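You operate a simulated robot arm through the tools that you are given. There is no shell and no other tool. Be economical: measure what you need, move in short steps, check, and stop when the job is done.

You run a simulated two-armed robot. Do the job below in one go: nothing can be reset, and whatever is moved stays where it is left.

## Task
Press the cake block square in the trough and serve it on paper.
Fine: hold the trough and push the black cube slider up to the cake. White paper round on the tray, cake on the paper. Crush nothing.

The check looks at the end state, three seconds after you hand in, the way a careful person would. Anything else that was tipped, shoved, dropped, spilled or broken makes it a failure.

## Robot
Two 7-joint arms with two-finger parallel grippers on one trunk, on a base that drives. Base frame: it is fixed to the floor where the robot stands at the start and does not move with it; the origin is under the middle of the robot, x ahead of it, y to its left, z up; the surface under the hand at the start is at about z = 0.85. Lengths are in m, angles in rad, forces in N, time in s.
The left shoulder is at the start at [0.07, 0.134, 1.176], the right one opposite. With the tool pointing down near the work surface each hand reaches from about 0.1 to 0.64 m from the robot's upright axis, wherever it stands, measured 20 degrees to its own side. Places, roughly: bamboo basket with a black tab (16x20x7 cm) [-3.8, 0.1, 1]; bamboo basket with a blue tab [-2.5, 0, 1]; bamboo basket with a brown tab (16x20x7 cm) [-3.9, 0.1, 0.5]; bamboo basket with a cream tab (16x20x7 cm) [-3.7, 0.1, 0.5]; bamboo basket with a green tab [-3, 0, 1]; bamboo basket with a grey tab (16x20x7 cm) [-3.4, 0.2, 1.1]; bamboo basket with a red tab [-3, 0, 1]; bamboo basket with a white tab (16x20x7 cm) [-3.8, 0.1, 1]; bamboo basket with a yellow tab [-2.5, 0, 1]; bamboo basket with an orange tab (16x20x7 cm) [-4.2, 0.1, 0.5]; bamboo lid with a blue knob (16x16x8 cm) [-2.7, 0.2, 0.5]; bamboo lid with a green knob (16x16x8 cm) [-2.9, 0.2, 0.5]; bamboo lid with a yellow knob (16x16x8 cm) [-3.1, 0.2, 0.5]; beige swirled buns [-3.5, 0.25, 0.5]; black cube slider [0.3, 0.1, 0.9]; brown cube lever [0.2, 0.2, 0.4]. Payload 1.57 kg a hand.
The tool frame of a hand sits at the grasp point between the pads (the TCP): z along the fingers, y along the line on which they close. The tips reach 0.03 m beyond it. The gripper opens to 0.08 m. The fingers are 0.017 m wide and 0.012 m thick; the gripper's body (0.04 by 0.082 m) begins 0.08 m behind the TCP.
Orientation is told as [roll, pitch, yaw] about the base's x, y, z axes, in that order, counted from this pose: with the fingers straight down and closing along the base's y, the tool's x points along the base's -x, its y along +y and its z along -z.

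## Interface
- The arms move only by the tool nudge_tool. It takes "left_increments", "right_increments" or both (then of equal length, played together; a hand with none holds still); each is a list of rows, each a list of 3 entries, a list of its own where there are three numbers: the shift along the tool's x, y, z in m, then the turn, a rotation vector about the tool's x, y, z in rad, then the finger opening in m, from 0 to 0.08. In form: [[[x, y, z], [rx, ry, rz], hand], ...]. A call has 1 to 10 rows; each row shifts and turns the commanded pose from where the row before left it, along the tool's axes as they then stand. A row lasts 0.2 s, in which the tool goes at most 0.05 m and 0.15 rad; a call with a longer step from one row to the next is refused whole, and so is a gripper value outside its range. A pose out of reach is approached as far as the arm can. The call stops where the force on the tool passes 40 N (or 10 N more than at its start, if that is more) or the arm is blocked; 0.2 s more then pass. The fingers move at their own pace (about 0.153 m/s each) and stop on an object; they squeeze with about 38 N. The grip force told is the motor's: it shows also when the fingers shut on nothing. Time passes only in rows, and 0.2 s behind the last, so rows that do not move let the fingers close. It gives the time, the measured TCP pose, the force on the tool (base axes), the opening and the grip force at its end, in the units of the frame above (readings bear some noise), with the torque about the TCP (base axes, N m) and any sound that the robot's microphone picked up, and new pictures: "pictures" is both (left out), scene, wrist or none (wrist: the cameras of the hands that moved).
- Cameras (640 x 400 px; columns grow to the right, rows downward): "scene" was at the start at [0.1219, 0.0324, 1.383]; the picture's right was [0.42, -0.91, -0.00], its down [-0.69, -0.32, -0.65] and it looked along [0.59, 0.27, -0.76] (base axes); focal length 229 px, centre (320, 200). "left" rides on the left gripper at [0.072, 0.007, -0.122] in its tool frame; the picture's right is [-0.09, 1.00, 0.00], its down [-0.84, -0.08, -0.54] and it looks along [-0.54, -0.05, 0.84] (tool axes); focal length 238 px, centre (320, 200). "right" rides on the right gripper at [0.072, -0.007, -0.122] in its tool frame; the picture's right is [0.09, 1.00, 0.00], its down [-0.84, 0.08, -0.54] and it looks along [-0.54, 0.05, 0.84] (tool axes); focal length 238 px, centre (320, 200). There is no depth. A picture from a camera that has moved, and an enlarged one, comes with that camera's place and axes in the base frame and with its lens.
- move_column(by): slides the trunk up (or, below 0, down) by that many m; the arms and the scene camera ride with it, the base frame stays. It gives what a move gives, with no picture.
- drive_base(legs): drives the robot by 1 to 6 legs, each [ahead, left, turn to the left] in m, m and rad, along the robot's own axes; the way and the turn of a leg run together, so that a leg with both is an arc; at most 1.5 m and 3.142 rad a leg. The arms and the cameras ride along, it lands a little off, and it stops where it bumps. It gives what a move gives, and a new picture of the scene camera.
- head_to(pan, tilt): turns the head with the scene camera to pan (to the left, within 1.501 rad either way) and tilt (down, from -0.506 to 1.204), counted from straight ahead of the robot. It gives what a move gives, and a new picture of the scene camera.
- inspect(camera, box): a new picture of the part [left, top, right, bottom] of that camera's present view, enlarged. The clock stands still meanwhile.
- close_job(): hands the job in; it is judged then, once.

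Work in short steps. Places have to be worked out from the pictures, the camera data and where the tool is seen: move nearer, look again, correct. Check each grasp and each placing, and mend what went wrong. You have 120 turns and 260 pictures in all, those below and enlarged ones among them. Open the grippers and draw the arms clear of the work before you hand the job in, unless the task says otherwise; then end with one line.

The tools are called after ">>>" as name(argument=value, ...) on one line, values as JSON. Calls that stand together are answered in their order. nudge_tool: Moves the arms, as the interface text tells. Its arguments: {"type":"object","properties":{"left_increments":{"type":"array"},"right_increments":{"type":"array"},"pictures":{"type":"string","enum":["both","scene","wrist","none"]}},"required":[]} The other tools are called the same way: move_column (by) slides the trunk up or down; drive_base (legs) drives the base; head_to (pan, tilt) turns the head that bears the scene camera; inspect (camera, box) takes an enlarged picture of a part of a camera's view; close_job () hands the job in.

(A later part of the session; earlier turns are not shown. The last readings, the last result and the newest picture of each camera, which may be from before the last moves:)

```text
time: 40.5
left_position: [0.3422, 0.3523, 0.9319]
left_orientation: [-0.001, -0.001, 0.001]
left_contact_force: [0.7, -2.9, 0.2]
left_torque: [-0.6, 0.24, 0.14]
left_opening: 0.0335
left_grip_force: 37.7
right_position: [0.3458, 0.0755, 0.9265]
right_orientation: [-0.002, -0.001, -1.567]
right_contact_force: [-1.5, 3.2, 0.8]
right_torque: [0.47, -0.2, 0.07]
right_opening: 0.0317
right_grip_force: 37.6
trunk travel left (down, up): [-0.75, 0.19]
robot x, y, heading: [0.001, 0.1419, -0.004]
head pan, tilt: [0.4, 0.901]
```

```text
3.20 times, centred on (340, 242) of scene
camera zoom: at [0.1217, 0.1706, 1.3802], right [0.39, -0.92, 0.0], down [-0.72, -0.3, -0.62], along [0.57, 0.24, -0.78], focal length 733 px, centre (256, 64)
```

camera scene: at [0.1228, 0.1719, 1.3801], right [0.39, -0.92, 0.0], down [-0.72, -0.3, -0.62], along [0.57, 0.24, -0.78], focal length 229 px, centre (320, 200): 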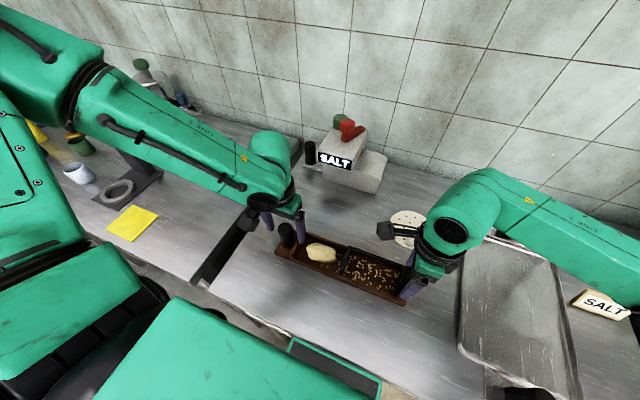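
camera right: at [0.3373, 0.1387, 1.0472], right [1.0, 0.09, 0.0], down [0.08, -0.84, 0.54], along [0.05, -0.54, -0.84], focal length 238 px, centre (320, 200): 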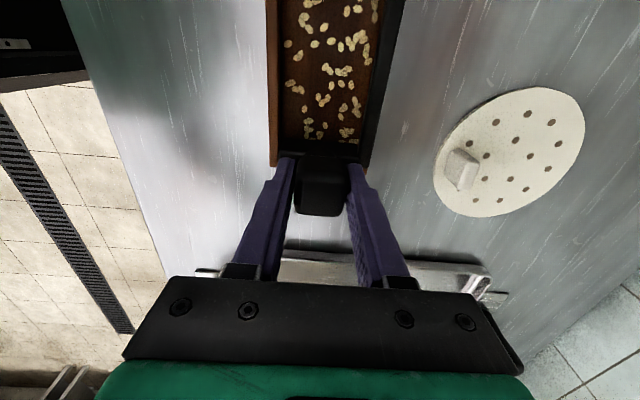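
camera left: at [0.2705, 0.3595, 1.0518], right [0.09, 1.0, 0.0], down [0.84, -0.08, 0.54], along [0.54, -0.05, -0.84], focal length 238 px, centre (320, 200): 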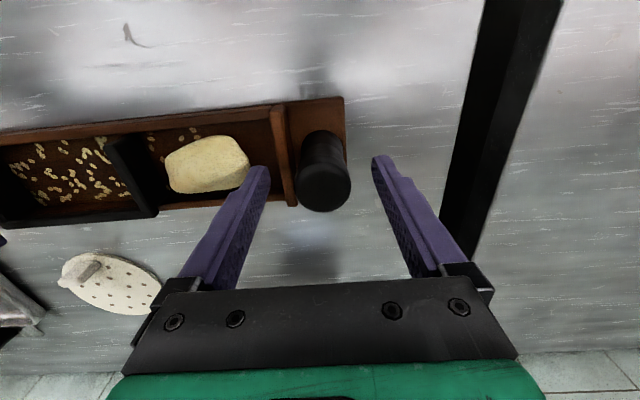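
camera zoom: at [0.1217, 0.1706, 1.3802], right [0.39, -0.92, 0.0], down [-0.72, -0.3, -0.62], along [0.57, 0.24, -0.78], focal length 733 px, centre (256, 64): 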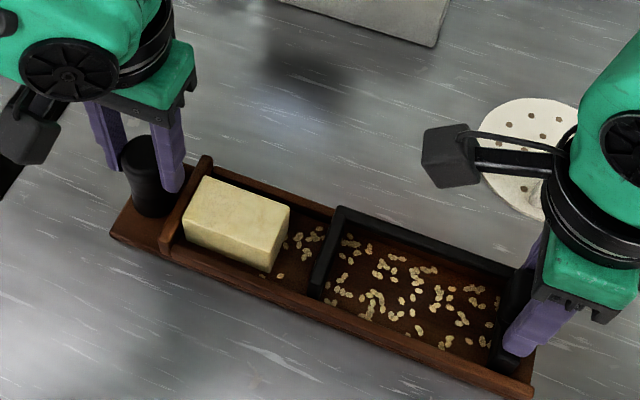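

Slider is back, cake stands free and square. I release both hands and lift them, the right going toward the paper's tab (≈[0.467,0.061]).

>>> nudge_tool(right_increments=[[[0, 0, 0], [0, 0, 0], 0.04], [[0, 0, 0], [0, 0, 0], 0.055], [[0, 0, -0.03], [0, 0, 0], 0.06], [[0, 0, -0.04], [0, 0, 0], 0.06], [[0, 0.045, 0], [0, 0, 0], 0.06], [[0, 0.045, 0], [0, 0, 0], 0.06], [[-0.01, 0.03, 0], [0, 0, 0], 0.06]], left_increments=[[[0, 0, 0], [0, 0, 0], 0.045], [[0, 0, 0], [0, 0, 0], 0.06], [[0, 0, -0.03], [0, 0, 0], 0.06], [[0, 0, -0.04], [0, 0, 0], 0.06], [[0, 0, -0.04], [0, 0, 0], 0.06], [[0, 0.04, -0.02], [0, 0, 0], 0.06], [[0, 0.04, 0], [0, 0, 0], 0.06]], pictures="both")

>>> inspect(camera="right", box=[200, 20, 440, 220])

>>> inspect(camera="scene", box=[240, 180, 440, 305])

```text
time: 42.1
left_position: [0.3409, 0.4359, 1.0617]
left_orientation: [-0.002, -0.001, -0.003]
left_contact_force: [-0.4, 0.1, -0.6]
left_torque: [-0.01, -0.04, -0.02]
left_opening: 0.0603
left_grip_force: 0.0
right_position: [0.4674, 0.0648, 0.9985]
right_orientation: [0.002, -0.004, -1.57]
right_contact_force: [-0.4, 0.5, -0.3]
right_torque: [0.01, 0.01, -0.02]
right_opening: 0.0601
right_grip_force: 0.0
trunk travel left (down, up): [-0.75, 0.19]
robot x, y, heading: [0.0015, 0.142, -0.002]
head pan, tilt: [0.4, 0.901]
camera scene: at [0.1211, 0.1732, 1.3802], right [0.39, -0.92, 0.0], down [-0.72, -0.3, -0.62], along [0.57, 0.24, -0.78], focal length 229 px, centre (320, 200)
camera right: at [0.4582, 0.1371, 1.1192], right [1.0, 0.09, 0.0], down [0.08, -0.84, 0.54], along [0.05, -0.54, -0.84], focal length 238 px, centre (320, 200)
camera left: at [0.2693, 0.4436, 1.1831], right [0.09, 1.0, 0.0], down [0.84, -0.08, 0.54], along [0.54, -0.05, -0.84], focal length 238 px, centre (320, 200)
```

scene: 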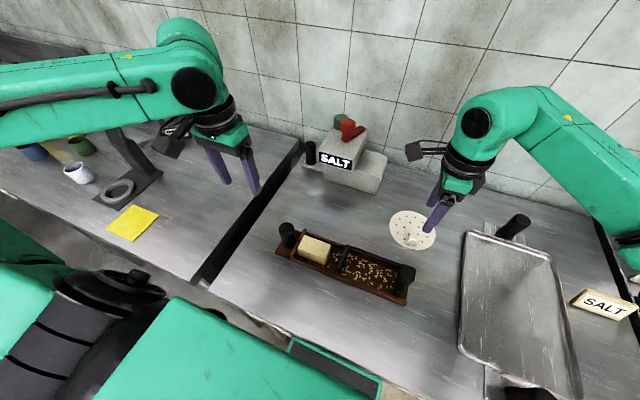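
right: 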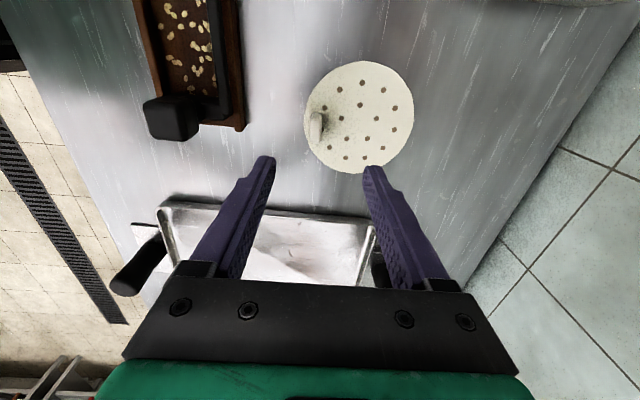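
left: 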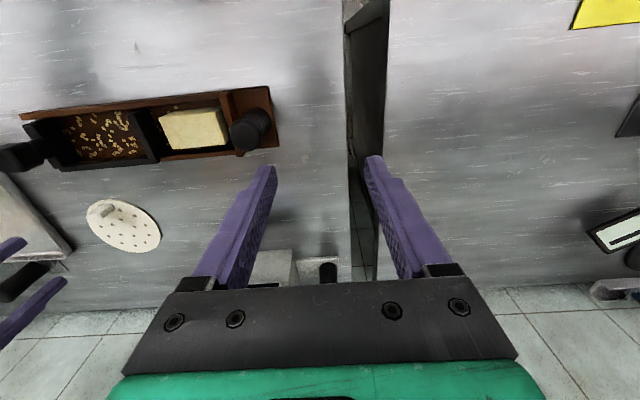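

```text
2.00 times, centred on (320, 120) of right
camera zoom: at [0.4582, 0.1371, 1.1192], right [1.0, 0.09, 0.0], down [0.08, -0.84, 0.54], along [0.05, -0.54, -0.84], focal length 477 px, centre (320, 360)
```

zoom: 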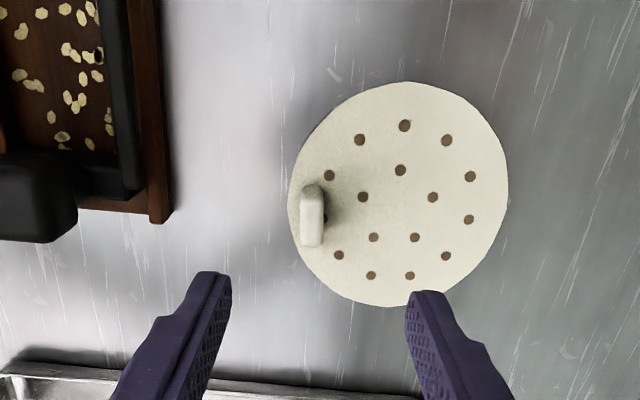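

```text
3.20 times, centred on (340, 242) of scene
camera zoom: at [0.1211, 0.1732, 1.3802], right [0.39, -0.92, 0.0], down [-0.72, -0.3, -0.62], along [0.57, 0.24, -0.78], focal length 733 px, centre (256, 64)
```

zoom: 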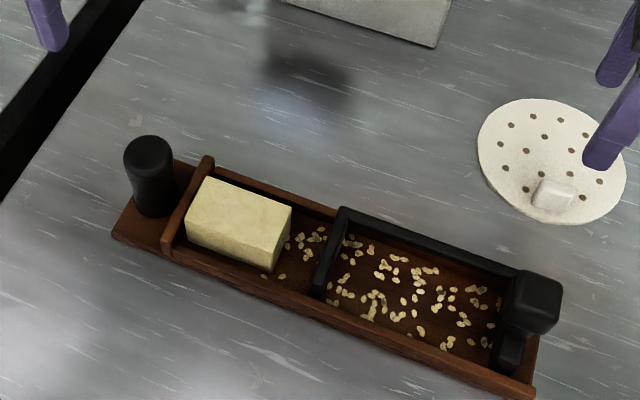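

The tab is a fin along y at ≈[0.4605,0.065], ~1 cm thick, near the round's inner edge — right for a grip along x. I descend on it.

>>> nudge_tool(right_increments=[[[0, -0.007, 0.03], [0, 0, 0], 0.04], [[0, 0, 0.03], [0, 0, 0], 0.04], [[0, 0, 0.028], [0, 0, 0], 0.04]], pictures="wrist")

>>> inspect(camera="right", box=[200, 60, 440, 260])

>>> inspect(camera="scene", box=[350, 180, 470, 255])

```text
time: 42.9
left_position: [0.3426, 0.4334, 1.0619]
left_orientation: [0.0, -0.001, -0.001]
left_contact_force: [0.1, 1.1, -0.3]
left_torque: [-0.02, 0.01, 0.0]
left_opening: 0.0599
left_grip_force: 0.0
right_position: [0.4589, 0.0647, 0.9086]
right_orientation: [-0.001, 0.0, -1.569]
right_contact_force: [0.3, 0.1, 0.0]
right_torque: [-0.01, -0.01, 0.02]
right_opening: 0.04
right_grip_force: 0.1
trunk travel left (down, up): [-0.75, 0.19]
robot x, y, heading: [0.0026, 0.1425, -0.004]
head pan, tilt: [0.4, 0.901]
camera right: at [0.4504, 0.1356, 1.0305], right [1.0, 0.09, 0.0], down [0.08, -0.84, 0.54], along [0.05, -0.54, -0.84], focal length 238 px, centre (320, 200)
```

right: 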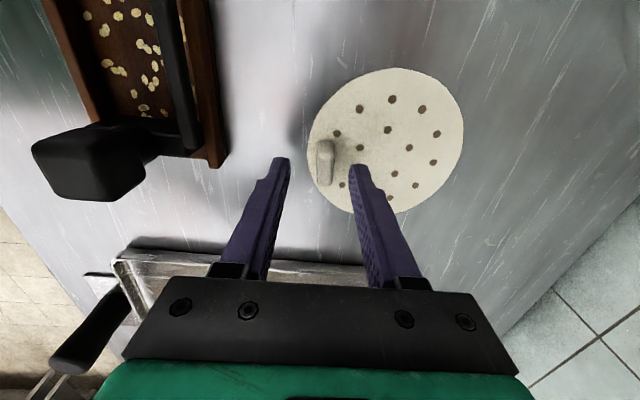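

```text
2.00 times, centred on (320, 160) of right
camera zoom: at [0.4504, 0.1356, 1.0305], right [1.0, 0.09, 0.0], down [0.08, -0.84, 0.54], along [0.05, -0.54, -0.84], focal length 477 px, centre (320, 280)
```

zoom: 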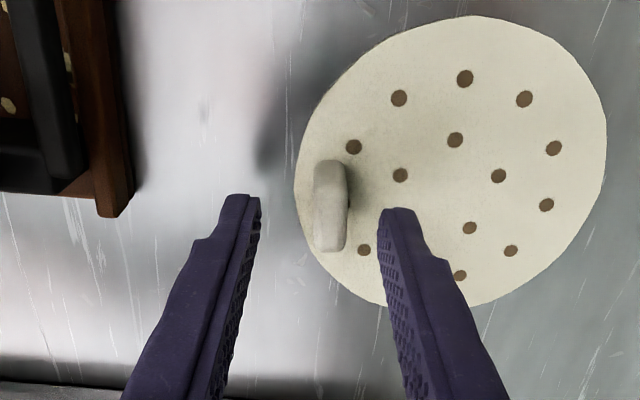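

```text
5.33 times, centred on (410, 218) of scene
camera zoom: at [0.1218, 0.1703, 1.3802], right [0.39, -0.92, 0.0], down [-0.72, -0.3, -0.62], along [0.57, 0.24, -0.78], focal length 1221 px, centre (-160, 107)
```

zoom: 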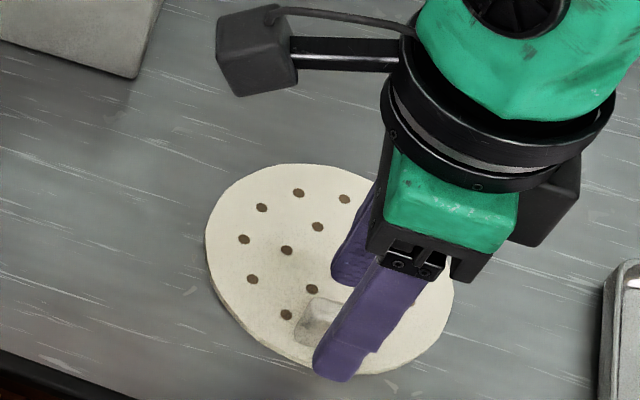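

Shift 3 mm, go down 2 cm, and close on the tab.

>>> nudge_tool(right_increments=[[[-0.001, 0.003, 0.01], [0, 0, 0], 0.04], [[0, 0, 0.009], [0, 0, 0], 0.04], [[0, 0, 0], [0, 0, 0], 0.025], [[0, 0, 0], [0, 0, 0], 0.01], [[0, 0, 0], [0, 0, 0], 0.005], [[0, 0, 0], [0, 0, 0], 0.005]], pictures="none")

>>> inspect(camera="right", box=[200, 60, 440, 260])

```text
time: 44.3
left_position: [0.342, 0.4334, 1.0618]
left_orientation: [0.001, 0.0, -0.002]
left_contact_force: [0.5, -0.1, 0.6]
left_torque: [0.03, 0.01, 0.03]
left_opening: 0.06
left_grip_force: 0.0
right_position: [0.4611, 0.0643, 0.8889]
right_orientation: [-0.001, -0.001, -1.57]
right_contact_force: [1.0, -0.1, 1.1]
right_torque: [0.02, -0.01, 0.0]
right_opening: 0.0106
right_grip_force: 28.9
trunk travel left (down, up): [-0.75, 0.19]
robot x, y, heading: [-0.0013, 0.1438, -0.001]
head pan, tilt: [0.4, 0.901]
```

```text
2.00 times, centred on (320, 160) of right
camera zoom: at [0.4528, 0.1351, 1.0114], right [1.0, 0.09, 0.0], down [0.08, -0.84, 0.54], along [0.05, -0.54, -0.84], focal length 477 px, centre (320, 280)
```

zoom: 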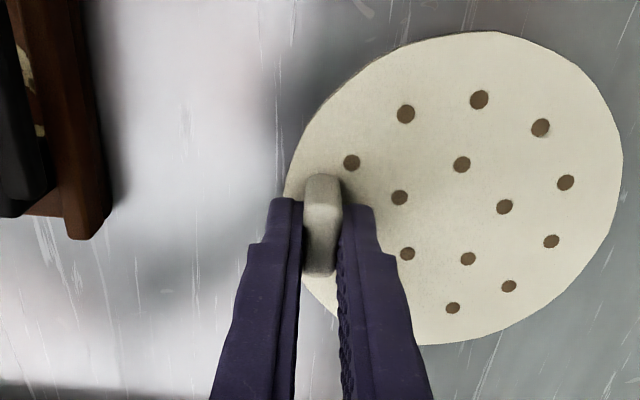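

The tab is gripped. I lift it and check that the round comes up level.

>>> nudge_tool(right_increments=[[[0, 0, -0.02], [0, 0, 0], 0.005], [[0, 0, -0.03], [0, 0, 0], 0.005], [[0, 0, -0.03], [0, 0, 0], 0.005]], pictures="both")

```text
time: 45.1
left_position: [0.3416, 0.4333, 1.0622]
left_orientation: [0.0, 0.001, -0.002]
left_contact_force: [-0.1, -0.1, -0.1]
left_torque: [0.0, 0.0, -0.01]
left_opening: 0.06
left_grip_force: 0.0
right_position: [0.4614, 0.0621, 0.9713]
right_orientation: [-0.001, -0.001, -1.57]
right_contact_force: [0.0, 0.3, -0.1]
right_torque: [0.01, 0.0, 0.03]
right_opening: 0.0107
right_grip_force: 28.4
trunk travel left (down, up): [-0.75, 0.19]
robot x, y, heading: [-0.0029, 0.1467, -0.003]
head pan, tilt: [0.4, 0.901]
camera scene: at [0.1211, 0.1712, 1.3802], right [0.39, -0.92, 0.0], down [-0.72, -0.3, -0.62], along [0.57, 0.24, -0.78], focal length 229 px, centre (320, 200)
camera right: at [0.4534, 0.1346, 1.0926], right [1.0, 0.09, 0.0], down [0.08, -0.84, 0.54], along [0.05, -0.54, -0.84], focal length 238 px, centre (320, 200)
```

scene: 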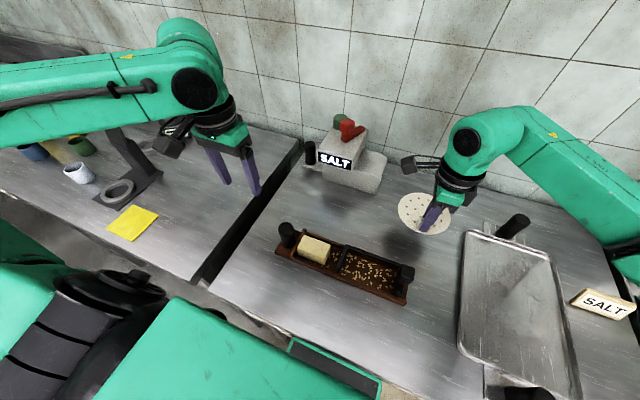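
right: 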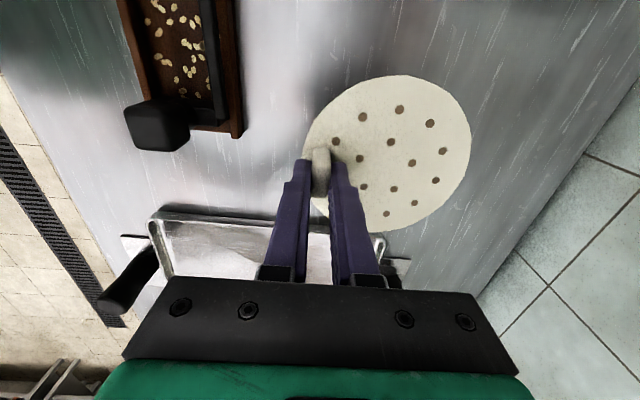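

Round is held level. Tray inside spans x 0.27–0.54, y −0.25 to −0.065; I carry the round over its middle (hand at ≈[0.372,−0.166]).

>>> nudge_tool(right_increments=[[[-0.035, 0, -0.02], [0, 0, 0], 0.005], [[-0.04, 0, 0], [0, 0, 0], 0.005], [[-0.04, 0, 0], [0, 0, 0], 0.005], [[-0.04, -0.02, 0], [0, 0, 0], 0.005], [[-0.04, -0.025, 0], [0, 0, 0], 0.005], [[-0.032, -0.03, 0], [0, 0, 0], 0.005], [[0, -0.015, 0], [0, 0, 0], 0.005]], pictures="none")

>>> head_to(pan=-0.4, tilt=0.95)

```text
time: 46.7
left_position: [0.3418, 0.4347, 1.0613]
left_orientation: [0.001, -0.002, -0.001]
left_contact_force: [-0.6, 0.3, -1.0]
left_torque: [0.01, 0.0, 0.03]
left_opening: 0.0598
left_grip_force: 0.0
right_position: [0.3724, -0.1645, 0.9902]
right_orientation: [0.002, -0.001, -1.566]
right_contact_force: [-0.2, 0.0, -0.4]
right_torque: [-0.03, -0.01, 0.01]
right_opening: 0.0108
right_grip_force: 28.1
trunk travel left (down, up): [-0.75, 0.19]
robot x, y, heading: [-0.0011, 0.1422, -0.006]
head pan, tilt: [0.4, 0.901]
```

```text
time: 47.9
left_position: [0.3407, 0.4341, 1.0613]
left_orientation: [-0.001, -0.001, -0.002]
left_contact_force: [0.2, 1.5, 0.5]
left_torque: [0.0, -0.02, -0.02]
left_opening: 0.06
left_grip_force: 0.1
right_position: [0.3731, -0.1632, 0.9896]
right_orientation: [0.0, 0.0, -1.569]
right_contact_force: [0.3, 0.8, 0.5]
right_torque: [0.03, 0.02, 0.01]
right_opening: 0.0104
right_grip_force: 28.8
trunk travel left (down, up): [-0.75, 0.19]
robot x, y, heading: [-0.0026, 0.1394, -0.0]
head pan, tilt: [-0.4, 0.949]
camera scene: at [0.1187, 0.1133, 1.3766], right [-0.39, -0.92, 0.0], down [-0.75, 0.32, -0.58], along [0.54, -0.23, -0.81], focal length 229 px, centre (320, 200)
```

scene: 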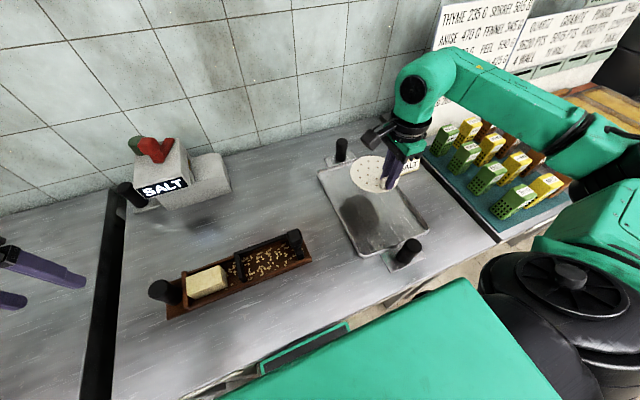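

Over the tray. I lower to just above the tray floor and check alignment.

>>> nudge_tool(right_increments=[[[0, 0, 0.03], [0, 0, 0], 0.005], [[0, 0, 0.03], [0, 0, 0], 0.005], [[0, 0, 0.017], [0, 0, 0], 0.005]], pictures="both")

>>> inspect(camera="scene", box=[310, 120, 470, 240])

```text
time: 48.7
left_position: [0.3415, 0.4334, 1.0615]
left_orientation: [0.0, 0.0, -0.001]
left_contact_force: [-0.5, -0.6, 0.0]
left_torque: [-0.04, 0.01, 0.0]
left_opening: 0.0598
left_grip_force: 0.0
right_position: [0.373, -0.1617, 0.9119]
right_orientation: [0.0, -0.001, -1.57]
right_contact_force: [-0.1, 0.3, 0.1]
right_torque: [0.0, 0.03, -0.04]
right_opening: 0.0106
right_grip_force: 28.5
trunk travel left (down, up): [-0.75, 0.19]
robot x, y, heading: [-0.001, 0.1403, -0.003]
head pan, tilt: [-0.4, 0.949]
camera scene: at [0.1187, 0.1131, 1.3766], right [-0.39, -0.92, 0.0], down [-0.75, 0.32, -0.58], along [0.54, -0.23, -0.81], focal length 229 px, centre (320, 200)
camera right: at [0.3638, -0.0908, 1.0335], right [1.0, 0.09, 0.0], down [0.08, -0.84, 0.54], along [0.05, -0.54, -0.84], focal length 238 px, centre (320, 200)
```

scene: 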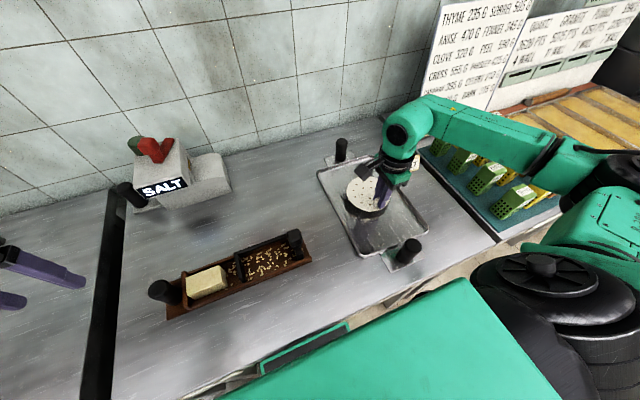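
right: 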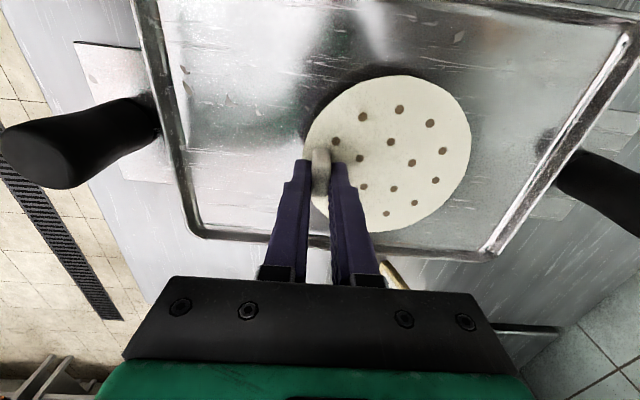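

```text
3.33 times, centred on (390, 180) of scene
camera zoom: at [0.1187, 0.1131, 1.3766], right [-0.39, -0.92, 0.0], down [-0.75, 0.32, -0.58], along [0.54, -0.23, -0.81], focal length 763 px, centre (87, 267)
```

zoom: 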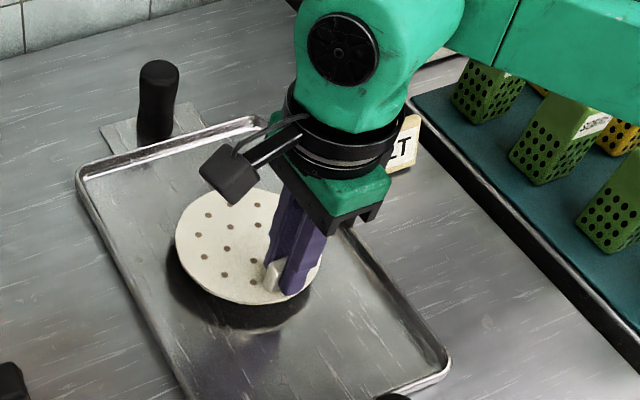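

Well inside the tray. I lower the last centimetre in small steps.

>>> nudge_tool(right_increments=[[[0, 0, 0.004], [0, 0, 0], 0.005], [[0, 0, 0.004], [0, 0, 0], 0.005], [[0, 0, 0.003], [0, 0, 0], 0.005]], pictures="none")

>>> inspect(camera="scene", box=[310, 120, 470, 240])

```text
time: 49.5
left_position: [0.3421, 0.4333, 1.0617]
left_orientation: [-0.001, 0.0, -0.002]
left_contact_force: [-0.2, -1.2, 0.8]
left_torque: [-0.01, 0.01, 0.0]
left_opening: 0.06
left_grip_force: 0.1
right_position: [0.3717, -0.1624, 0.9018]
right_orientation: [-0.001, -0.002, -1.569]
right_contact_force: [-0.3, -0.1, -0.6]
right_torque: [-0.01, 0.0, -0.01]
right_opening: 0.0104
right_grip_force: 28.4
trunk travel left (down, up): [-0.75, 0.19]
robot x, y, heading: [-0.0014, 0.1412, -0.004]
head pan, tilt: [-0.4, 0.949]
```

```text
3.33 times, centred on (390, 180) of scene
camera zoom: at [0.1187, 0.1132, 1.3766], right [-0.39, -0.92, 0.0], down [-0.75, 0.32, -0.58], along [0.54, -0.23, -0.81], focal length 763 px, centre (87, 267)
```

zoom: 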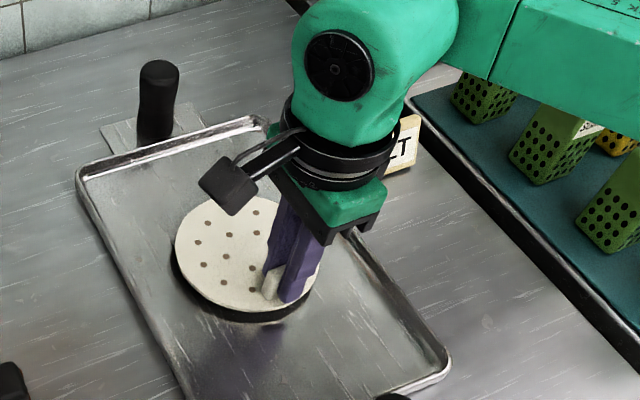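

Nearly down, no contact yet. A few more millimetres.

>>> nudge_tool(right_increments=[[[0, 0, 0.003], [0, 0, 0], 0.005], [[0, 0, 0.002], [0, 0, 0], 0.005]], pictures="none")

>>> nudge_tool(right_increments=[[[0, 0, 0.002], [0, 0, 0], 0.005]], pictures="none")

>>> inspect(camera="scene", box=[310, 120, 470, 240])

```text
time: 50.1
left_position: [0.3428, 0.4335, 1.061]
left_orientation: [0.0, 0.0, 0.0]
left_contact_force: [0.0, 0.4, 0.2]
left_torque: [0.03, -0.07, 0.01]
left_opening: 0.0597
left_grip_force: 0.0
right_position: [0.3718, -0.1634, 0.896]
right_orientation: [0.0, -0.001, -1.569]
right_contact_force: [0.1, -0.3, -0.3]
right_torque: [-0.03, 0.01, 0.02]
right_opening: 0.0104
right_grip_force: 28.6
trunk travel left (down, up): [-0.75, 0.19]
robot x, y, heading: [0.0019, 0.1437, -0.003]
head pan, tilt: [-0.4, 0.949]
```

```text
time: 50.5
left_position: [0.3416, 0.4329, 1.0607]
left_orientation: [0.0, -0.001, -0.004]
left_contact_force: [0.4, -0.7, -0.7]
left_torque: [-0.01, 0.01, 0.02]
left_opening: 0.0599
left_grip_force: 0.1
right_position: [0.372, -0.1638, 0.8953]
right_orientation: [-0.001, 0.0, -1.568]
right_contact_force: [-0.1, 0.7, 0.4]
right_torque: [0.0, 0.02, -0.01]
right_opening: 0.0106
right_grip_force: 28.7
trunk travel left (down, up): [-0.75, 0.19]
robot x, y, heading: [-0.0041, 0.1431, -0.004]
head pan, tilt: [-0.4, 0.949]
```

```text
3.33 times, centred on (390, 180) of scene
camera zoom: at [0.1187, 0.1131, 1.3766], right [-0.39, -0.92, 0.0], down [-0.75, 0.32, -0.58], along [0.54, -0.23, -0.81], focal length 763 px, centre (87, 267)
```

zoom: 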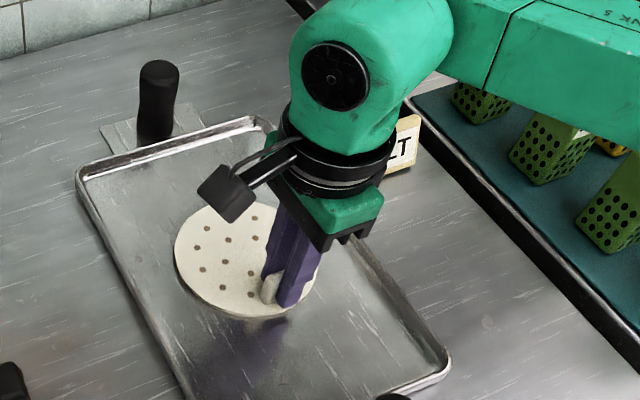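

The shadow gap is nearly gone; 2–3 mm more, then release.

>>> nudge_tool(right_increments=[[[0, 0, 0.002], [0, 0, 0], 0.005], [[0, 0, 0.0015], [0, 0, 0], 0.005]], pictures="none")

>>> inspect(camera="scene", box=[340, 160, 420, 220])

```text
time: 51.1
left_position: [0.3397, 0.4336, 1.0624]
left_orientation: [0.0, -0.002, -0.003]
left_contact_force: [0.1, 0.3, -0.2]
left_torque: [-0.01, 0.0, -0.04]
left_opening: 0.06
left_grip_force: 0.1
right_position: [0.3712, -0.1626, 0.8933]
right_orientation: [0.006, -0.003, -1.569]
right_contact_force: [0.5, -3.7, 17.5]
right_torque: [0.06, 0.0, 0.03]
right_opening: 0.0107
right_grip_force: 28.1
trunk travel left (down, up): [-0.75, 0.19]
robot x, y, heading: [-0.0008, 0.1446, -0.004]
head pan, tilt: [-0.4, 0.949]
```

```text
6.67 times, centred on (380, 190) of scene
camera zoom: at [0.1164, 0.1142, 1.3771], right [-0.39, -0.92, 0.0], down [-0.75, 0.32, -0.58], along [0.54, -0.23, -0.81], focal length 1526 px, centre (-80, 267)
```

zoom: 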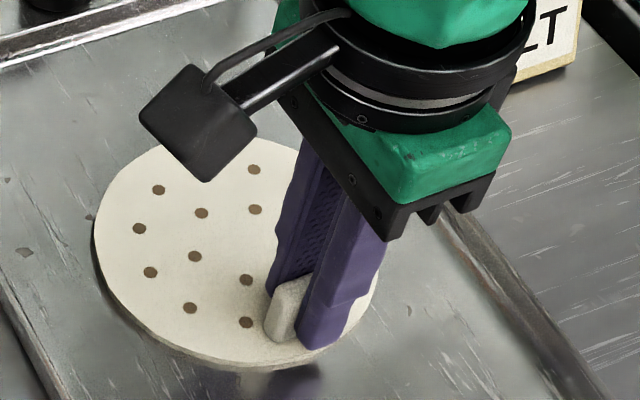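

Touchdown at z≈0.893. I ease up 1 mm, open, and lift away.

>>> nudge_tool(right_increments=[[[0, 0, -0.0015], [0, 0, 0], 0.005], [[0, 0, 0], [0, 0, 0], 0.025], [[0, 0, 0], [0, 0, 0], 0.035], [[0, 0, 0], [0, 0, 0], 0.035], [[0, 0, -0.03], [0, 0, 0], 0.035], [[0, 0, -0.04], [0, 0, 0], 0.035], [[0, 0, -0.04], [0, 0, 0], 0.04]], pictures="both")

>>> inspect(camera="scene", box=[310, 120, 470, 240])

```text
time: 52.7
left_position: [0.3415, 0.4338, 1.0618]
left_orientation: [0.001, 0.001, -0.003]
left_contact_force: [-0.2, 0.4, 0.7]
left_torque: [0.0, 0.02, 0.0]
left_opening: 0.06
left_grip_force: 0.0
right_position: [0.3686, -0.1632, 1.0026]
right_orientation: [0.0, -0.001, -1.57]
right_contact_force: [-0.4, 0.5, 0.9]
right_torque: [-0.01, 0.04, 0.0]
right_opening: 0.0401
right_grip_force: 0.0
trunk travel left (down, up): [-0.75, 0.19]
robot x, y, heading: [-0.0023, 0.1394, -0.007]
head pan, tilt: [-0.4, 0.949]
camera scene: at [0.1189, 0.1135, 1.3765], right [-0.39, -0.92, 0.0], down [-0.75, 0.32, -0.58], along [0.54, -0.23, -0.81], focal length 229 px, centre (320, 200)
camera right: at [0.3606, -0.0913, 1.1239], right [1.0, 0.09, 0.0], down [0.08, -0.84, 0.54], along [0.05, -0.54, -0.84], focal length 238 px, centre (320, 200)
```

scene: 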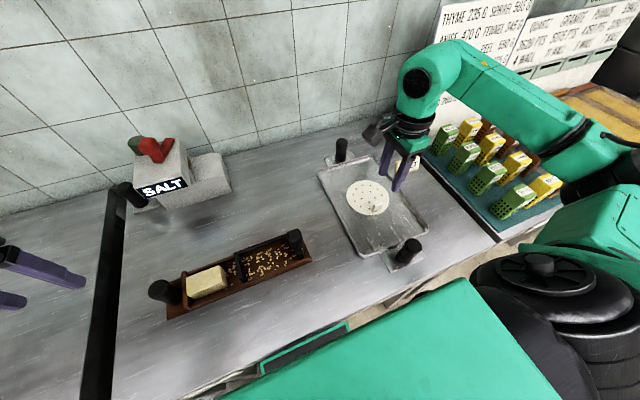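
right: 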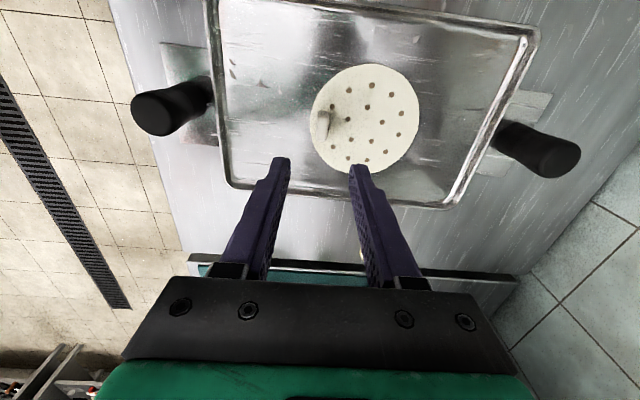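

```text
3.33 times, centred on (390, 180) of scene
camera zoom: at [0.1189, 0.1135, 1.3765], right [-0.39, -0.92, 0.0], down [-0.75, 0.32, -0.58], along [0.54, -0.23, -0.81], focal length 763 px, centre (87, 267)
```

zoom: 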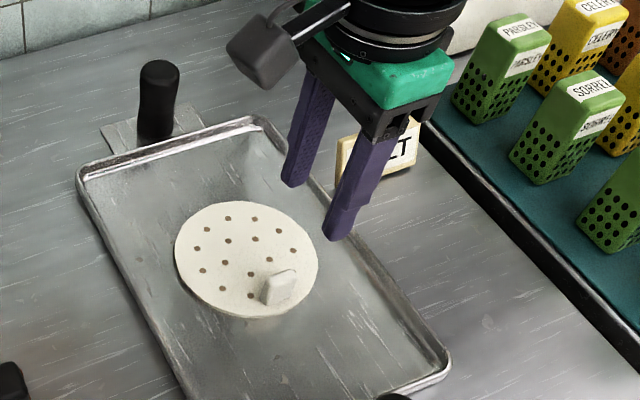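

Paper lies flat at centre ≈[0.415,−0.152]. The right hand now returns above the cake in the trough (≈[0.343,0.283]) while the left clears outwards.

>>> nudge_tool(right_increments=[[[0.04, 0, -0.02], [0, 0, 0], 0.065], [[0.048, 0, 0], [0, 0, 0], 0.065], [[0.048, 0, 0], [0, 0, 0], 0.065], [[0.048, 0, 0], [0, 0, 0], 0.065], [[0.048, 0, 0], [0, 0, 0], 0.065], [[0.048, -0.005, 0], [0, 0, 0], 0.065], [[0.048, -0.005, 0], [0, 0, 0], 0.065], [[0.048, -0.008, 0], [0, 0, 0], 0.065], [[0.048, -0.008, 0], [0, 0, 0], 0.065], [[0.02, 0, 0], [0, 0, 0], 0.065]], left_increments=[[[0.02, 0.03, 0], [0, 0, 0], 0.06], [[0.02, 0.03, 0], [0, 0, 0], 0.06], [[0.02, 0.04, 0], [0, 0, 0], 0.06], [[0, 0.02, 0], [0, 0, 0], 0.06], [[0, 0, 0], [0, 0, 0], 0.06], [[0, 0, 0], [0, 0, 0], 0.06], [[0, 0, 0], [0, 0, 0], 0.06], [[0, 0, 0], [0, 0, 0], 0.06], [[0, 0, 0], [0, 0, 0], 0.06], [[0, 0, 0], [0, 0, 0], 0.06]], pictures="wrist")

>>> inspect(camera="right", box=[200, 40, 440, 240])

>>> head_to(pan=0.4, tilt=0.9)

```text
time: 54.9
left_position: [0.2808, 0.5525, 1.061]
left_orientation: [0.0, 0.0, -0.001]
left_contact_force: [0.1, -0.4, -0.2]
left_torque: [0.0, -0.01, -0.01]
left_opening: 0.0602
left_grip_force: 0.1
right_position: [0.3426, 0.2812, 1.0233]
right_orientation: [0.001, -0.001, -1.57]
right_contact_force: [1.4, -0.1, -0.3]
right_torque: [0.01, -0.01, 0.03]
right_opening: 0.065
right_grip_force: 0.2
trunk travel left (down, up): [-0.75, 0.19]
robot x, y, heading: [-0.0006, 0.1386, 0.004]
head pan, tilt: [-0.4, 0.949]
camera right: at [0.3338, 0.3531, 1.1447], right [1.0, 0.09, 0.0], down [0.08, -0.84, 0.54], along [0.05, -0.54, -0.84], focal length 238 px, centre (320, 200)
camera left: at [0.2087, 0.5601, 1.1838], right [0.09, 1.0, 0.0], down [0.84, -0.08, 0.54], along [0.54, -0.05, -0.84], focal length 238 px, centre (320, 200)
```

right: 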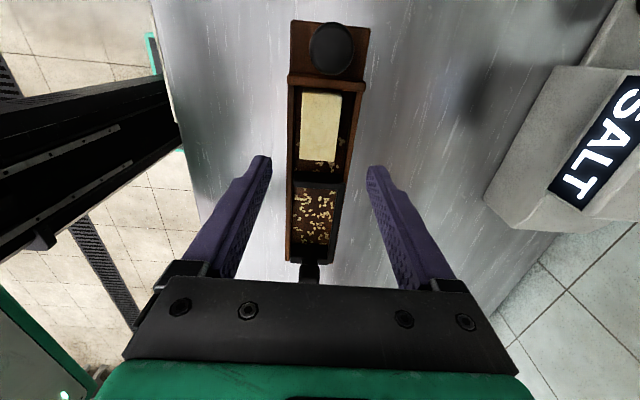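
left: 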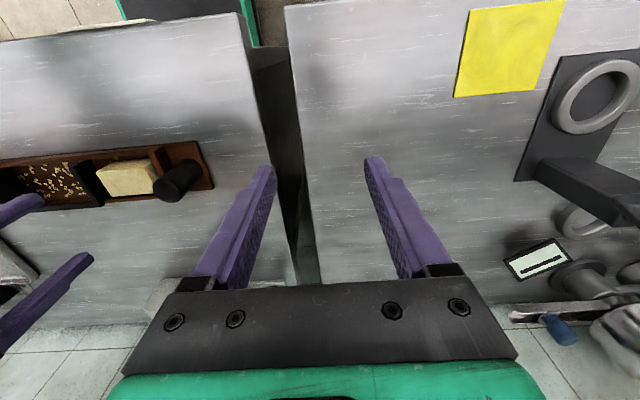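

```text
2.00 times, centred on (320, 140) of right
camera zoom: at [0.3338, 0.3531, 1.1447], right [1.0, 0.09, 0.0], down [0.08, -0.84, 0.54], along [0.05, -0.54, -0.84], focal length 477 px, centre (320, 320)
```

zoom: 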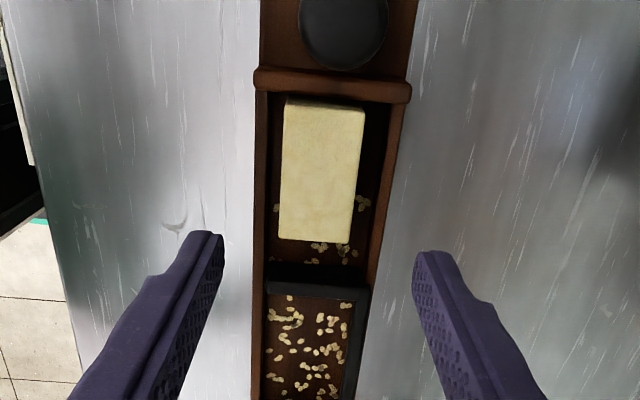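

```text
time: 56.0
left_position: [0.2808, 0.5532, 1.0626]
left_orientation: [0.0, -0.002, -0.002]
left_contact_force: [-0.1, -0.7, -1.0]
left_torque: [0.02, 0.0, -0.02]
left_opening: 0.0601
left_grip_force: 0.1
right_position: [0.342, 0.2816, 1.0237]
right_orientation: [0.0, 0.0, -1.57]
right_contact_force: [0.5, 0.1, 0.6]
right_torque: [0.0, 0.02, -0.01]
right_opening: 0.0653
right_grip_force: 0.0
trunk travel left (down, up): [-0.75, 0.19]
robot x, y, heading: [0.0008, 0.1421, 0.002]
head pan, tilt: [0.4, 0.901]
camera scene: at [0.1214, 0.171, 1.3802], right [0.39, -0.92, 0.0], down [-0.72, -0.3, -0.62], along [0.57, 0.24, -0.78], focal length 229 px, centre (320, 200)
```

scene: 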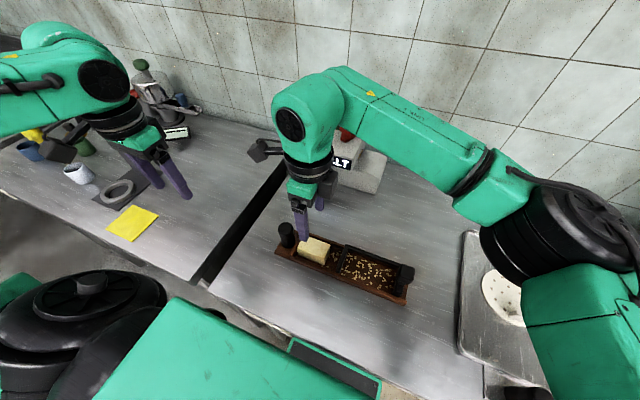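

The square cake sits at ≈[0.342,0.281], aligned. I descend with the fingers straddling it above the walls.

>>> nudge_tool(right_increments=[[[0, 0, 0.035], [0, 0, 0], 0.065], [[0, 0, 0.035], [0, 0, 0], 0.065], [[0, 0, 0.03], [0, 0, 0], 0.06]], pictures="none")

>>> inspect(camera="right", box=[200, 40, 440, 240])

>>> inspect(camera="scene", box=[260, 200, 380, 275])

```text
time: 56.8
left_position: [0.2818, 0.5527, 1.0623]
left_orientation: [-0.001, 0.001, -0.001]
left_contact_force: [-0.9, 0.0, 0.0]
left_torque: [0.01, -0.01, -0.01]
left_opening: 0.06
left_grip_force: 0.1
right_position: [0.3446, 0.2827, 0.9235]
right_orientation: [-0.002, -0.002, -1.571]
right_contact_force: [-0.1, 0.2, -0.2]
right_torque: [0.01, -0.02, -0.02]
right_opening: 0.06
right_grip_force: 0.1
trunk travel left (down, up): [-0.75, 0.19]
robot x, y, heading: [-0.0023, 0.1401, -0.0]
head pan, tilt: [0.4, 0.901]
```

```text
2.00 times, centred on (320, 140) of right
camera zoom: at [0.3367, 0.3534, 1.0446], right [1.0, 0.09, 0.0], down [0.08, -0.84, 0.54], along [0.05, -0.54, -0.84], focal length 477 px, centre (320, 320)
```

zoom: 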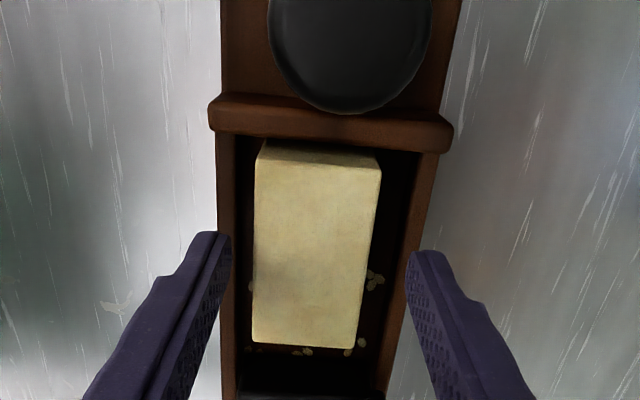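

```text
5.33 times, centred on (320, 238) of scene
camera zoom: at [0.1217, 0.1711, 1.3802], right [0.39, -0.92, 0.0], down [-0.72, -0.3, -0.62], along [0.57, 0.24, -0.78], focal length 1221 px, centre (320, 0)
```

zoom: 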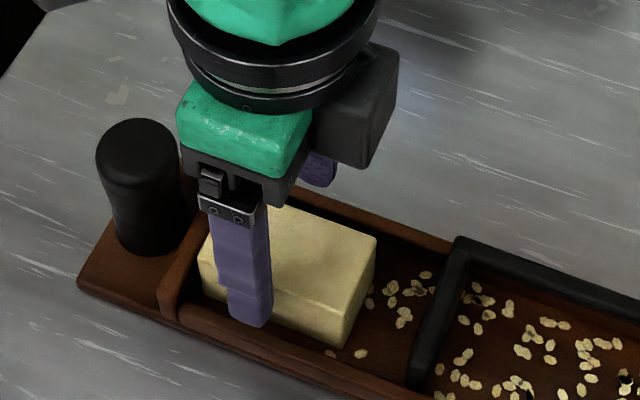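

Shift 3 mm in x, down 11 mm, then close gently.

>>> nudge_tool(right_increments=[[[0, -0.003, 0.006], [0, 0, 0], 0.06], [[0, 0, 0.005], [0, 0, 0], 0.055], [[0, 0, 0], [0, 0, 0], 0.048], [[0, 0, 0], [0, 0, 0], 0.043], [[0, 0, 0], [0, 0, 0], 0.039], [[0, 0, 0], [0, 0, 0], 0.038]], pictures="none")

>>> inspect(camera="right", box=[200, 40, 440, 240])

>>> inspect(camera="scene", box=[260, 200, 380, 275])

```text
time: 58.2
left_position: [0.2806, 0.551, 1.0624]
left_orientation: [-0.001, 0.001, -0.002]
left_contact_force: [-0.7, 0.3, -0.3]
left_torque: [-0.01, -0.02, -0.03]
left_opening: 0.0598
left_grip_force: 0.0
right_position: [0.3419, 0.2822, 0.9107]
right_orientation: [-0.001, 0.0, -1.57]
right_contact_force: [0.1, -0.4, -0.6]
right_torque: [-0.01, 0.02, -0.01]
right_opening: 0.0391
right_grip_force: 37.4
trunk travel left (down, up): [-0.75, 0.19]
robot x, y, heading: [-0.0032, 0.1419, -0.0]
head pan, tilt: [0.4, 0.901]
```

```text
2.00 times, centred on (320, 140) of right
camera zoom: at [0.3338, 0.3531, 1.0331], right [1.0, 0.09, 0.0], down [0.08, -0.84, 0.54], along [0.05, -0.54, -0.84], focal length 477 px, centre (320, 320)
```

zoom: 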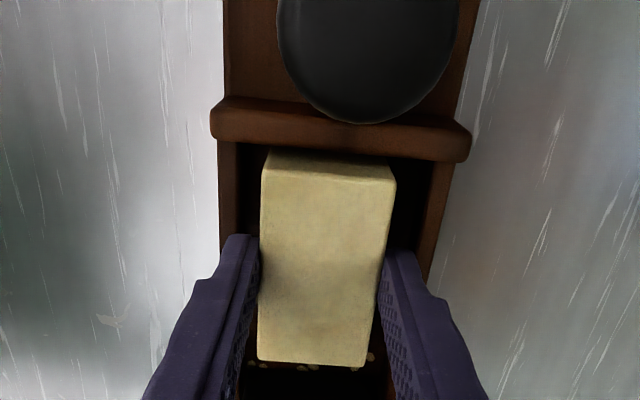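

```text
5.33 times, centred on (320, 238) of scene
camera zoom: at [0.1214, 0.171, 1.3802], right [0.39, -0.92, 0.0], down [-0.72, -0.3, -0.62], along [0.57, 0.24, -0.78], focal length 1221 px, centre (320, 0)
```

zoom: 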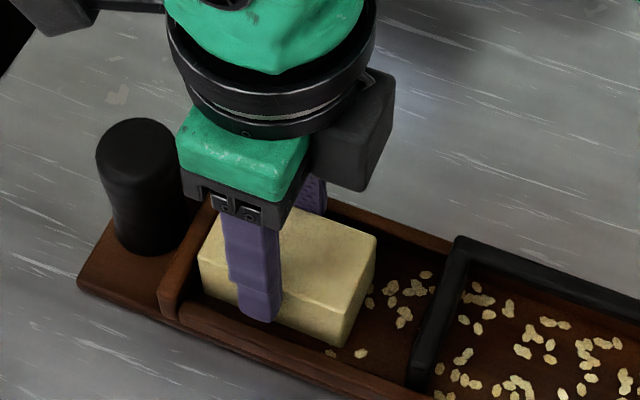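

Gripped at 3.9 cm. I lift straight up slowly.

>>> nudge_tool(right_increments=[[[0, 0, -0.015], [0, 0, 0], 0.037], [[0, 0, -0.025], [0, 0, 0], 0.037], [[0, 0, -0.03], [0, 0, 0], 0.037], [[0, 0, -0.04], [0, 0, 0], 0.037]], pictures="both")

>>> inspect(camera="scene", box=[240, 160, 440, 285])

```text
time: 59.2
left_position: [0.28, 0.552, 1.0614]
left_orientation: [0.0, -0.001, 0.0]
left_contact_force: [-1.0, 0.2, 0.2]
left_torque: [0.04, -0.02, -0.03]
left_opening: 0.0601
left_grip_force: 0.0
right_position: [0.3434, 0.2833, 1.0217]
right_orientation: [-0.001, -0.002, -1.568]
right_contact_force: [-0.2, 0.0, -1.6]
right_torque: [0.0, -0.03, -0.01]
right_opening: 0.0389
right_grip_force: 37.8
trunk travel left (down, up): [-0.75, 0.19]
robot x, y, heading: [0.0008, 0.1425, -0.003]
head pan, tilt: [0.4, 0.901]
camera scene: at [0.1207, 0.171, 1.3802], right [0.39, -0.92, 0.0], down [-0.72, -0.3, -0.62], along [0.57, 0.24, -0.78], focal length 229 px, centre (320, 200)
camera right: at [0.3337, 0.3541, 1.1432], right [1.0, 0.09, 0.0], down [0.08, -0.84, 0.54], along [0.05, -0.54, -0.84], focal length 238 px, centre (320, 200)
```

scene: 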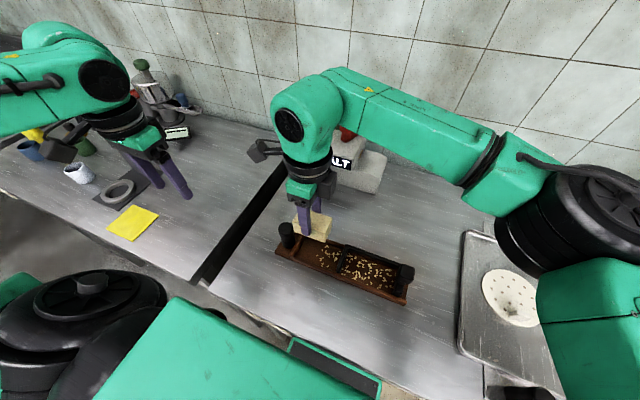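
right: 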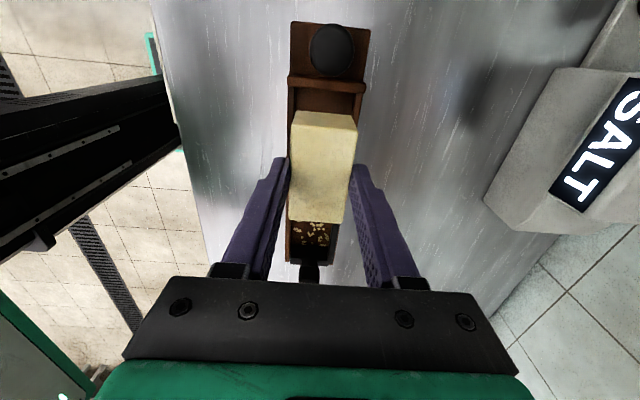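

```text
3.20 times, centred on (340, 222) of scene
camera zoom: at [0.1207, 0.171, 1.3802], right [0.39, -0.92, 0.0], down [-0.72, -0.3, -0.62], along [0.57, 0.24, -0.78], focal length 733 px, centre (256, 128)
```

zoom: 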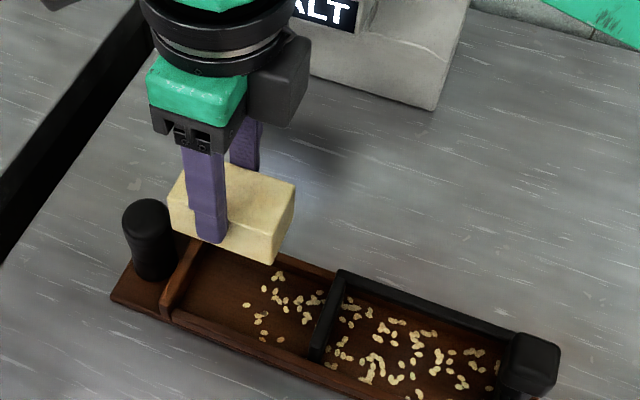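

The block came out clean. I carry it to above the paper's centre.

>>> nudge_tool(right_increments=[[[-0.045, 0.005, 0], [0, 0, 0], 0.037], [[-0.048, 0.008, 0], [0, 0, 0], 0.037], [[-0.048, 0.008, 0], [0, 0, 0], 0.037], [[-0.048, 0.01, 0], [0, 0, 0], 0.037], [[-0.048, 0.01, 0], [0, 0, 0], 0.037], [[-0.048, 0.01, 0], [0, 0, 0], 0.037], [[-0.048, 0.01, 0], [0, 0, 0], 0.037], [[-0.048, 0.01, 0], [0, 0, 0], 0.037], [[-0.048, 0.009, 0], [0, 0, 0], 0.037], [[-0.004, 0, 0], [0, 0, 0], 0.037]], pictures="none")

>>> head_to(pan=-0.4, tilt=0.95)

>>> inspect(camera="right", box=[160, 20, 480, 220])

>>> inspect(camera="scene", box=[310, 120, 470, 240])

```text
time: 61.4
left_position: [0.2811, 0.552, 1.0615]
left_orientation: [-0.001, 0.0, -0.002]
left_contact_force: [-0.5, -0.1, -0.7]
left_torque: [-0.03, 0.03, 0.03]
left_opening: 0.0599
left_grip_force: 0.0
right_position: [0.4228, -0.1505, 1.0234]
right_orientation: [0.0, -0.003, -1.567]
right_contact_force: [0.5, 0.6, -0.1]
right_torque: [0.02, 0.01, -0.05]
right_opening: 0.0392
right_grip_force: 38.2
trunk travel left (down, up): [-0.75, 0.19]
robot x, y, heading: [-0.001, 0.1435, -0.001]
head pan, tilt: [0.4, 0.901]
```

```text
time: 62.5
left_position: [0.2812, 0.5514, 1.0628]
left_orientation: [0.001, 0.001, -0.001]
left_contact_force: [0.1, 0.7, 0.3]
left_torque: [-0.02, 0.02, 0.01]
left_opening: 0.0601
left_grip_force: 0.1
right_position: [0.4227, -0.15, 1.0226]
right_orientation: [0.0, -0.001, -1.57]
right_contact_force: [0.9, 0.0, -0.6]
right_torque: [-0.01, 0.01, 0.0]
right_opening: 0.0388
right_grip_force: 38.5
trunk travel left (down, up): [-0.75, 0.19]
robot x, y, heading: [0.0008, 0.1431, 0.0]
head pan, tilt: [-0.4, 0.949]
camera scene: at [0.1188, 0.1133, 1.3766], right [-0.39, -0.92, 0.0], down [-0.75, 0.32, -0.58], along [0.54, -0.23, -0.81], focal length 229 px, centre (320, 200)
```

scene: 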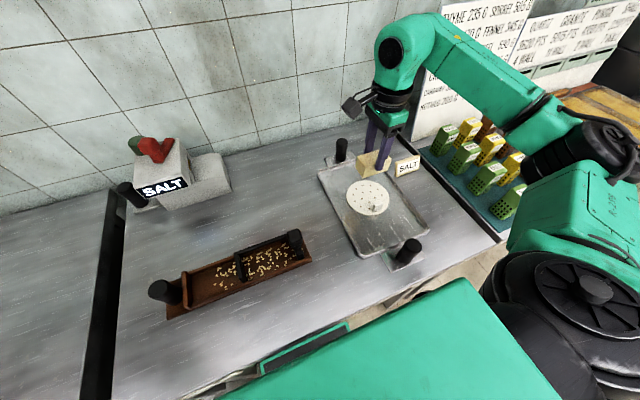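

```text
2.00 times, centred on (320, 120) of right
camera zoom: at [0.4145, -0.0788, 1.1442], right [1.0, 0.09, 0.0], down [0.08, -0.84, 0.54], along [0.05, -0.54, -0.84], focal length 477 px, centre (320, 360)
```

zoom: 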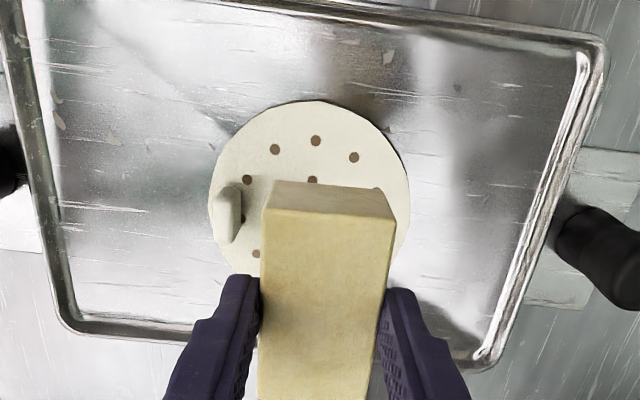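

```text
3.33 times, centred on (390, 180) of scene
camera zoom: at [0.1188, 0.1133, 1.3766], right [-0.39, -0.92, 0.0], down [-0.75, 0.32, -0.58], along [0.54, -0.23, -0.81], focal length 763 px, centre (87, 267)
```

zoom: 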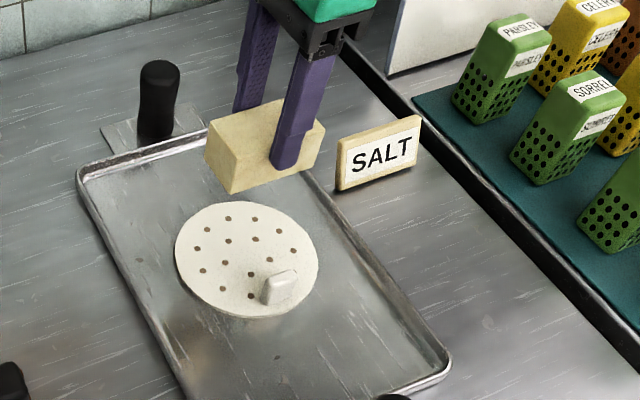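

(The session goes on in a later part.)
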